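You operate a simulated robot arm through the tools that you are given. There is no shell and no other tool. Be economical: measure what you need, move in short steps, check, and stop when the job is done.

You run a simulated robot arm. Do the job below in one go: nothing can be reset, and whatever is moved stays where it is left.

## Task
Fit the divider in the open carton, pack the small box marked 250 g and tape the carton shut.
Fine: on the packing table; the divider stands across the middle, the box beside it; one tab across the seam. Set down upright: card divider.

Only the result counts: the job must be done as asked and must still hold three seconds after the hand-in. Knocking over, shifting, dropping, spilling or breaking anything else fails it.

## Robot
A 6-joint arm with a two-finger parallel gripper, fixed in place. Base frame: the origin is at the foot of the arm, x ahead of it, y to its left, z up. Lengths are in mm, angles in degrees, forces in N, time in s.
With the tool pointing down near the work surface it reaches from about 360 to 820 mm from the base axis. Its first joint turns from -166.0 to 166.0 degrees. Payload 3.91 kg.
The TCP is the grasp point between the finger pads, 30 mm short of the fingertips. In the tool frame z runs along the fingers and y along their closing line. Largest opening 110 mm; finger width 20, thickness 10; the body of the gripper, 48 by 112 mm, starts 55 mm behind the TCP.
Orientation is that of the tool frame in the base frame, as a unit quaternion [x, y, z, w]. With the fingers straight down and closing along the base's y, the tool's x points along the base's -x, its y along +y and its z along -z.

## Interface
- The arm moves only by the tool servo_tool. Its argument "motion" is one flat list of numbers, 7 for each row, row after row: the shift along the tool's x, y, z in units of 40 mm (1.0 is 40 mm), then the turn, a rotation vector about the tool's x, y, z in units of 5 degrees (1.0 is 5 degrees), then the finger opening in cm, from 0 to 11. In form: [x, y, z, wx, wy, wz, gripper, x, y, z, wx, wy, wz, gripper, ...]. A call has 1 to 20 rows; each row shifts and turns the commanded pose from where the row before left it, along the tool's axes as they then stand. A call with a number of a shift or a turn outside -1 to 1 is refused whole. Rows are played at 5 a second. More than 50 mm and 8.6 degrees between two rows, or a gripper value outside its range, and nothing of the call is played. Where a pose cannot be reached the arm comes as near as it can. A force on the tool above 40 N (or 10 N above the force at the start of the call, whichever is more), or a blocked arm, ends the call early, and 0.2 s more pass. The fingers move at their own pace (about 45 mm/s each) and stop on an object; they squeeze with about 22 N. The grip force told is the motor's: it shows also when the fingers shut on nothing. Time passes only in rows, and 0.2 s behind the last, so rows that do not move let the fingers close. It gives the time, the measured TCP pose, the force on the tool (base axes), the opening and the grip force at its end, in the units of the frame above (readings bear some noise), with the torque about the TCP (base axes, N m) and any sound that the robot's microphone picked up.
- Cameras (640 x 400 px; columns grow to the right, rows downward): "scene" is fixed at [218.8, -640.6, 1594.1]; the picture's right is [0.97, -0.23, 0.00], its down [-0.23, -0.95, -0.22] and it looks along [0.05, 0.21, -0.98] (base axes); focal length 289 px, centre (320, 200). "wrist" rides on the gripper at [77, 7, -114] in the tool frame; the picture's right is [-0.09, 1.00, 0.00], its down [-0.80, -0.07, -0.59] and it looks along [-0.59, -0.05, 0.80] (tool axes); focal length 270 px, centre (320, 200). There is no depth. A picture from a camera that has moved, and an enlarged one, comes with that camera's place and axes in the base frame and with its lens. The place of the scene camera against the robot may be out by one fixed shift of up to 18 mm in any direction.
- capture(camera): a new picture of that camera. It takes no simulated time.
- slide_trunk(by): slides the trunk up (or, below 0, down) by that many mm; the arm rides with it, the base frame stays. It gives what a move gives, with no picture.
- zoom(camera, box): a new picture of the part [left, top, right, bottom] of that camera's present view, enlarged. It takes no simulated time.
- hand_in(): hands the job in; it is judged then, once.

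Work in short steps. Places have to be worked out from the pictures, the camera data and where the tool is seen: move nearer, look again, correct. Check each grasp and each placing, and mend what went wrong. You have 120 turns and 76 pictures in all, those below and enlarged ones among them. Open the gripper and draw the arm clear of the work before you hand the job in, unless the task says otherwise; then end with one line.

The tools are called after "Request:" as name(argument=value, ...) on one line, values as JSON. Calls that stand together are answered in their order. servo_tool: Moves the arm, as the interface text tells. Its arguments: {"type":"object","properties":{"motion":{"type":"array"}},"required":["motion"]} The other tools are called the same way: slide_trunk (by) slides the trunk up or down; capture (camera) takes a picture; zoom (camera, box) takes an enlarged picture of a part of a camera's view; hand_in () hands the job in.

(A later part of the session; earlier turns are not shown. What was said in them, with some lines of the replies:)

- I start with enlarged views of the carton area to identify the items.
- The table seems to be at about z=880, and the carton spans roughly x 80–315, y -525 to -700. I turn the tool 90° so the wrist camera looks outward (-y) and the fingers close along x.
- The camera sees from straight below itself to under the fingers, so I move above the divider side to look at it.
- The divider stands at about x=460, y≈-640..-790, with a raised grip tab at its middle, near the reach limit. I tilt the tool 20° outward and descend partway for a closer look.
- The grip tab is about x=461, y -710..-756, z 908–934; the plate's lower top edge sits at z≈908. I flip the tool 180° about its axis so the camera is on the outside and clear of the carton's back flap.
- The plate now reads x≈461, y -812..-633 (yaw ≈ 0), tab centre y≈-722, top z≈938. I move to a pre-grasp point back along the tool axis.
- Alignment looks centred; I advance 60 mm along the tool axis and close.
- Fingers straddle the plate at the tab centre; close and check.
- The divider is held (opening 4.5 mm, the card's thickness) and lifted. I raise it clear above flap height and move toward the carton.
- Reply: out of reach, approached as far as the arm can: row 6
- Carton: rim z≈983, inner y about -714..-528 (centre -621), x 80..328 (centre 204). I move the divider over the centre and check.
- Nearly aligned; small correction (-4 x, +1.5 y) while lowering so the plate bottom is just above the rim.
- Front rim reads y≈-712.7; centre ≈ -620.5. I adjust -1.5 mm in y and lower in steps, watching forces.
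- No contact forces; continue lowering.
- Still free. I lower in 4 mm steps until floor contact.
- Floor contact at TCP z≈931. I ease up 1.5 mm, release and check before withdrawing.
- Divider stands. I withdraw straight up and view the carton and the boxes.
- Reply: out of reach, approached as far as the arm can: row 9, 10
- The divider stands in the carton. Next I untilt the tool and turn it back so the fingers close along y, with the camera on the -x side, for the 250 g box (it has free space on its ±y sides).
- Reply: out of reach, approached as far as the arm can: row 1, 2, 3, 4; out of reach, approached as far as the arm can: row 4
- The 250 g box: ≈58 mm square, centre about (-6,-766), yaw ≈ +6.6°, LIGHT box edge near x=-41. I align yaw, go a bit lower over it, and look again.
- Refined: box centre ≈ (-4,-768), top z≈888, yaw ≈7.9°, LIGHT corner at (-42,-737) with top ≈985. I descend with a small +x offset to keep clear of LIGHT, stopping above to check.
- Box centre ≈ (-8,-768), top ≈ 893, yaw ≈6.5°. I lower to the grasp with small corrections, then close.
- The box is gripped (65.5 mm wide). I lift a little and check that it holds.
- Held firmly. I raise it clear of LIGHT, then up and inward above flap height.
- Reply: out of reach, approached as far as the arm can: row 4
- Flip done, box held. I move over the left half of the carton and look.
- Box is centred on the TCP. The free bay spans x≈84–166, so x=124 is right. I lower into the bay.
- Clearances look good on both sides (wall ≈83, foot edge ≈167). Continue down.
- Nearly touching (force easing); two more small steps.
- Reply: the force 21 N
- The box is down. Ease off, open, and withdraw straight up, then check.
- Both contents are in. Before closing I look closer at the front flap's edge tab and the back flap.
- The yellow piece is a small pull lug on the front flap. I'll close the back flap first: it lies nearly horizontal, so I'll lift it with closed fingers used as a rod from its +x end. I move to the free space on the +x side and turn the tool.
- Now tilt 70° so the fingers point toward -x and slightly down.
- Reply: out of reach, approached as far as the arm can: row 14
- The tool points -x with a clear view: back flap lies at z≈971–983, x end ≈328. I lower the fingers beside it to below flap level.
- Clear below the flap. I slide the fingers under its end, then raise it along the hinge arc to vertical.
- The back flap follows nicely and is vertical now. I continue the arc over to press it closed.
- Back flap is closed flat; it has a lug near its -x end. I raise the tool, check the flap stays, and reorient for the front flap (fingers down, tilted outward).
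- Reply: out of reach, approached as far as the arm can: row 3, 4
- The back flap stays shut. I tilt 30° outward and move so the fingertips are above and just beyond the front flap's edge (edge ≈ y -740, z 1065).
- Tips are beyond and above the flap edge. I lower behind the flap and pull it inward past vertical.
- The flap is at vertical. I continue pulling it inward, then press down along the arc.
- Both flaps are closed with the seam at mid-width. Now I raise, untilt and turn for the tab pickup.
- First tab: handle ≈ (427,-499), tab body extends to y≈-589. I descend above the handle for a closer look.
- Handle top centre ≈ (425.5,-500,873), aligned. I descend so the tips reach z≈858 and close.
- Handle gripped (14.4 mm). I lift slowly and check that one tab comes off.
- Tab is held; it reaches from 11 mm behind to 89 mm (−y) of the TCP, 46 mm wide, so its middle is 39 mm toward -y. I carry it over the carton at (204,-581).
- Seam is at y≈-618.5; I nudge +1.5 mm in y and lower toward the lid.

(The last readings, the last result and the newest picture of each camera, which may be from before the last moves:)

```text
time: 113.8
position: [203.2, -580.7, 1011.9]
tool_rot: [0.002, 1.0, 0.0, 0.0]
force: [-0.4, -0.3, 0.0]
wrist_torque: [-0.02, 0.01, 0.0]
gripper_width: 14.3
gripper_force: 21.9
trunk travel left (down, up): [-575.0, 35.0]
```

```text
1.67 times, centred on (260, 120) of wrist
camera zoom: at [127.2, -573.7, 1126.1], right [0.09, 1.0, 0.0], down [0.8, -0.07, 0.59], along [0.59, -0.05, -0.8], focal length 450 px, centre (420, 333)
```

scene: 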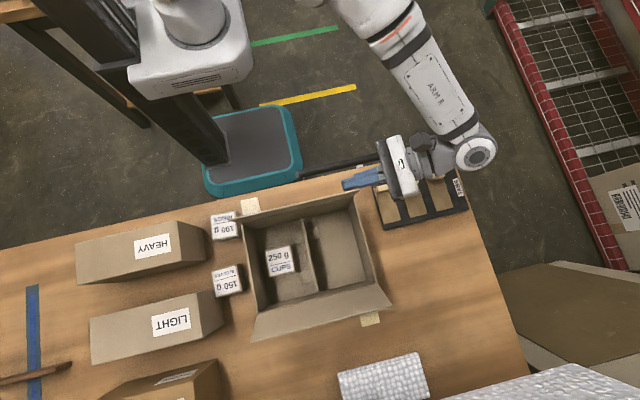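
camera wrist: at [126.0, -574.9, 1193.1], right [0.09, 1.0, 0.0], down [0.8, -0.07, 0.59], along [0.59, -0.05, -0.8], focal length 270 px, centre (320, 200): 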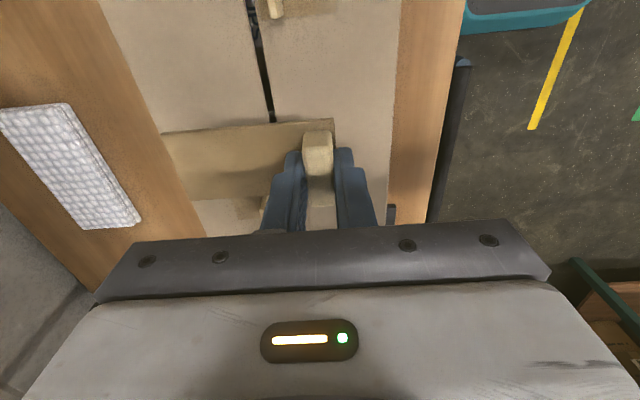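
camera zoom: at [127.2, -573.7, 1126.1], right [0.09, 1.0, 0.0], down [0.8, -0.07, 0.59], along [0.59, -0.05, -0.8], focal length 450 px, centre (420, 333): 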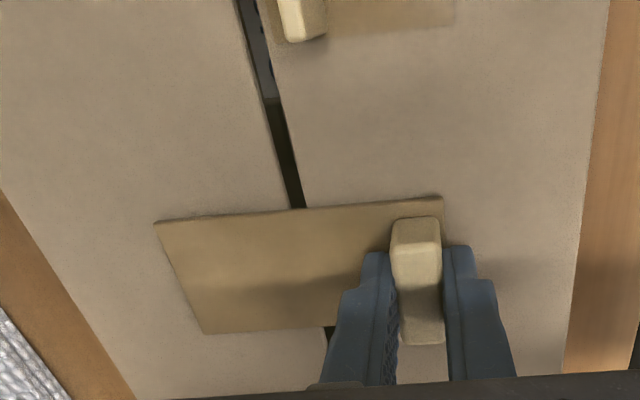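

The tab is centred on the seam and just above the lid. Continue in small steps to contact.

Request:
servo_tool(motion=[0, 0, 0.05, 0, 0, 0, 0, 0, 0, 0, 0, 0, 0, 0])

Request:
servo_tool(motion=[0, 0, 0.05, 0, 0, 0, 0, 0, 0, 0, 0, 0, 0, 0])

Request:
servo_tool(motion=[0, 0, 0.05, 0, 0, 0, 0, 0, 0, 0, 0, 0, 0, 0])

```text
time: 114.4
position: [203.7, -579.1, 1010.8]
tool_rot: [0.001, 1.0, -0.001, 0.0]
force: [0.7, -1.7, 6.2]
wrist_torque: [-0.06, -0.03, 0.04]
gripper_width: 14.6
gripper_force: 22.6
trunk travel left (down, up): [-575.0, 35.0]
```

```text
time: 115.0
position: [204.0, -579.6, 1009.2]
tool_rot: [0.002, 1.0, -0.001, 0.001]
force: [0.5, -4.0, 19.9]
wrist_torque: [-0.22, 0.0, 0.04]
gripper_width: 14.6
gripper_force: 22.1
trunk travel left (down, up): [-575.0, 35.0]
```

```text
time: 115.6
position: [204.8, -579.0, 1009.1]
tool_rot: [0.001, 1.0, -0.003, 0.001]
force: [2.2, -7.4, 39.8]
wrist_torque: [-0.47, 0.02, 0.06]
gripper_width: 14.6
gripper_force: 21.9
trunk travel left (down, up): [-575.0, 35.0]
```

Pressed with ~40 N. I relax, release the handle and rise a bit to check.

Request:
servo_tool(motion=[0, 0, -0.1, 0, 0, 0, 0, 0, 0, 0, 0, 0, 0, 0, 0, 0, 0, 0, 0, 0, 2.5, 0, 0, 0, 0, 0, 0, 3.5, 0, 0, 0, 0, 0, 0, 3.5, 0, 0, -0.5, 0, 0, 0, 3.5, 0, 0, -0.8, 0, 0, 0, 3.5, 0, 0, -0.8, 0, 0, 0, 3.5])

Request:
zoom(camera="wrist", box=[100, 0, 420, 240])

```text
time: 117.4
position: [202.3, -580.2, 1095.1]
tool_rot: [0.002, 1.0, 0.0, 0.001]
force: [-0.8, 0.9, 0.4]
wrist_torque: [-0.02, 0.02, -0.03]
gripper_width: 34.8
gripper_force: 0.0
trunk travel left (down, up): [-575.0, 35.0]
```

```text
1.67 times, centred on (260, 120) of wrist
camera zoom: at [125.5, -573.6, 1209.5], right [0.09, 1.0, 0.0], down [0.8, -0.07, 0.59], along [0.59, -0.05, -0.8], focal length 450 px, centre (420, 333)
```

zoom: 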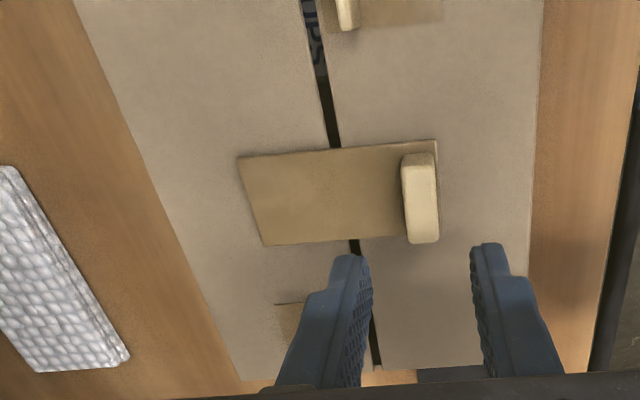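

The tab lies across the seam. I also press its front half with closed fingertips to seat it.

Request:
servo_tool(motion=[0, -0.85, 0, 0, 0, 0, 1.5, 0, -0.85, 0, 0, 0, 0, 0, 0, 0, 0, 0, 0, 0, 0, 0, 0, 0.85, 0, 0, 0, 0, 0, 0, 0.85, 0, 0, 0, 0, 0, 0, 0, 0, 0, 0, 0])

Request:
servo_tool(motion=[0, 0, 0.07, 0, 0, 0, 0, 0, 0, 0.07, 0, 0, 0, 0, 0, 0, 0, 0, 0, 0, 0])

Request:
servo_tool(motion=[0, 0, 0.07, 0, 0, 0, 0, 0, 0, 0, 0, 0, 0, 0])

```text
time: 118.8
position: [203.8, -646.6, 1025.9]
tool_rot: [0.002, 1.0, -0.001, 0.0]
force: [0.1, -0.3, -0.1]
wrist_torque: [0.01, -0.01, -0.02]
gripper_width: 0.0
gripper_force: 21.8
trunk travel left (down, up): [-575.0, 35.0]
```

```text
time: 119.6
position: [203.9, -647.7, 1019.6]
tool_rot: [0.002, 1.0, 0.0, 0.001]
force: [-0.4, 0.3, 0.2]
wrist_torque: [0.06, 0.0, 0.01]
gripper_width: 0.0
gripper_force: 22.1
trunk travel left (down, up): [-575.0, 35.0]
```

```text
time: 120.2
position: [202.7, -646.3, 1017.3]
tool_rot: [0.002, 1.0, 0.0, -0.001]
force: [0.2, -0.6, -0.6]
wrist_torque: [0.01, 0.02, -0.02]
gripper_width: 0.0
gripper_force: 22.5
trunk travel left (down, up): [-575.0, 35.0]
```

Request:
servo_tool(motion=[0, 0, 0.06, 0, 0, 0, 0, 0, 0, 0, 0, 0, 0, 0])

Request:
servo_tool(motion=[0, 0, 0.05, 0, 0, 0, 0, 0, 0, 0, 0, 0, 0, 0])

Request:
servo_tool(motion=[0, 0, 0.05, 0, 0, 0, 0, 0, 0, 0, 0, 0, 0, 0])

```text
time: 120.8
position: [202.4, -646.6, 1014.8]
tool_rot: [0.002, 1.0, 0.0, 0.001]
force: [0.2, 0.1, 0.3]
wrist_torque: [-0.04, 0.02, 0.0]
gripper_width: 0.1
gripper_force: 22.8
trunk travel left (down, up): [-575.0, 35.0]
```

```text
time: 121.4
position: [202.7, -647.4, 1012.7]
tool_rot: [0.002, 1.0, 0.001, 0.0]
force: [-0.4, 0.4, 0.4]
wrist_torque: [0.01, 0.01, 0.03]
gripper_width: 0.0
gripper_force: 21.3
trunk travel left (down, up): [-575.0, 35.0]
```

```text
time: 122.0
position: [203.0, -647.3, 1010.5]
tool_rot: [0.001, 1.0, 0.0, -0.001]
force: [0.0, -0.6, -0.1]
wrist_torque: [0.01, 0.0, -0.04]
gripper_width: 0.0
gripper_force: 21.6
trunk travel left (down, up): [-575.0, 35.0]
```

Request:
servo_tool(motion=[0, 0, 0.05, 0, 0, 0, 0, 0, 0, 0, 0, 0, 0, 0])

Request:
servo_tool(motion=[0, 0, 0.05, 0, 0, 0, 0, 0, 0, 0, 0, 0, 0, 0])

Request:
zoom(camera="wrist", box=[180, 0, 500, 240])

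```text
time: 122.6
position: [202.9, -647.6, 1009.5]
tool_rot: [0.002, 1.0, -0.001, 0.0]
force: [-0.3, 0.6, 4.4]
wrist_torque: [-0.02, 0.03, -0.02]
gripper_width: 0.0
gripper_force: 21.9
trunk travel left (down, up): [-575.0, 35.0]
```

```text
time: 123.2
position: [201.9, -647.5, 1009.9]
tool_rot: [0.002, 1.0, -0.003, 0.001]
force: [-0.8, -1.6, 19.4]
wrist_torque: [-0.06, 0.02, 0.04]
gripper_width: 0.0
gripper_force: 22.0
trunk travel left (down, up): [-575.0, 35.0]
```

```text
1.67 times, centred on (340, 120) of wrist
camera zoom: at [126.0, -640.4, 1123.7], right [0.09, 1.0, 0.0], down [0.8, -0.07, 0.6], along [0.59, -0.06, -0.8], focal length 450 px, centre (287, 333)
```

zoom: 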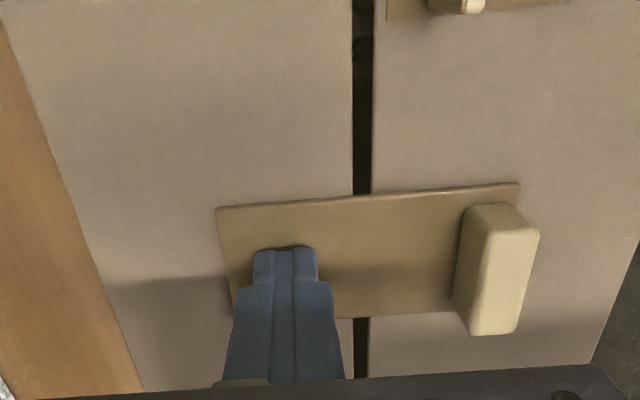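

Pressed with ~19 N; the tab sits flat across the seam. I rise, clear the arm toward the start pose and check everything.

Request:
servo_tool(motion=[0, 0, -0.1, 0, 0, 0, 0, 0, 0, -0.8, 0, 0, 0, 0, 0, 0, -0.9, 0, 0, 0, 0, 0, 0, -0.9, 0, 0, 0, 2, 0, 0, -0.9, 0, 0, 0, 5, -0.4, 1, 0, 0, 0, 0, 8, -0.4, 1, 0, 0, 0, 0, 8, -0.4, 1, 0, 0, 0, 0, 8, -0.4, 1, 0, 0, 0, 0, 8, -0.4, 1, 0, 0, 0, 0, 8, 0, 0, 0, 0, 0, 0, 8])

Request:
capture(camera="scene")

Request:
zoom(camera="scene", box=[200, 150, 420, 350])

```text
time: 125.6
position: [285.2, -447.4, 1150.8]
tool_rot: [0.002, 1.0, 0.0, 0.0]
force: [0.0, 0.1, -0.3]
wrist_torque: [0.01, -0.06, -0.01]
gripper_width: 79.8
gripper_force: 0.1
trunk travel left (down, up): [-575.0, 35.0]
```

```text
9 pictures are left
```

scene: 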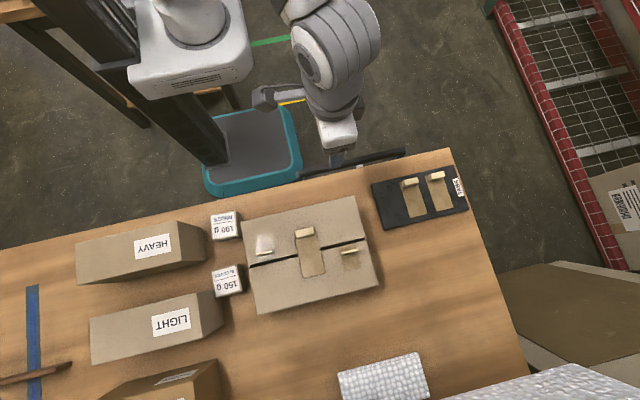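

```text
2.00 times, centred on (310, 250) of scene
camera zoom: at [218.8, -640.6, 1594.1], right [0.97, -0.23, 0.0], down [-0.23, -0.95, -0.22], along [0.05, 0.21, -0.98], focal length 578 px, centre (340, 100)
```

zoom: 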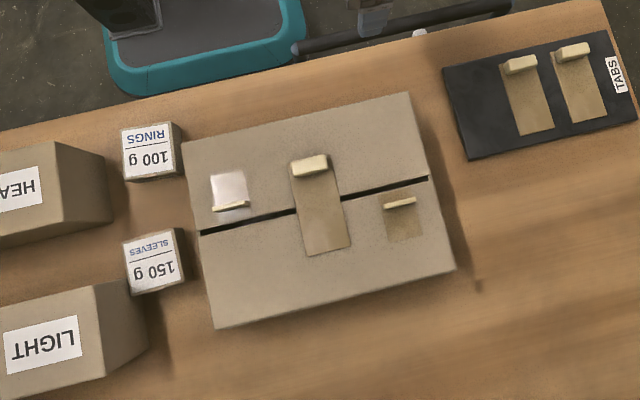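

The carton is closed with one tab centred across the seam, the other items are where they were, and the arm is clear with the gripper open. I hand in.

Request:
hand_in()

```text
The job is handed in.
```

The job is handed in: the divider stands across the middle of the carton, the 250 g box sits beside it, both flaps are closed, and one tab is pressed across the seam.
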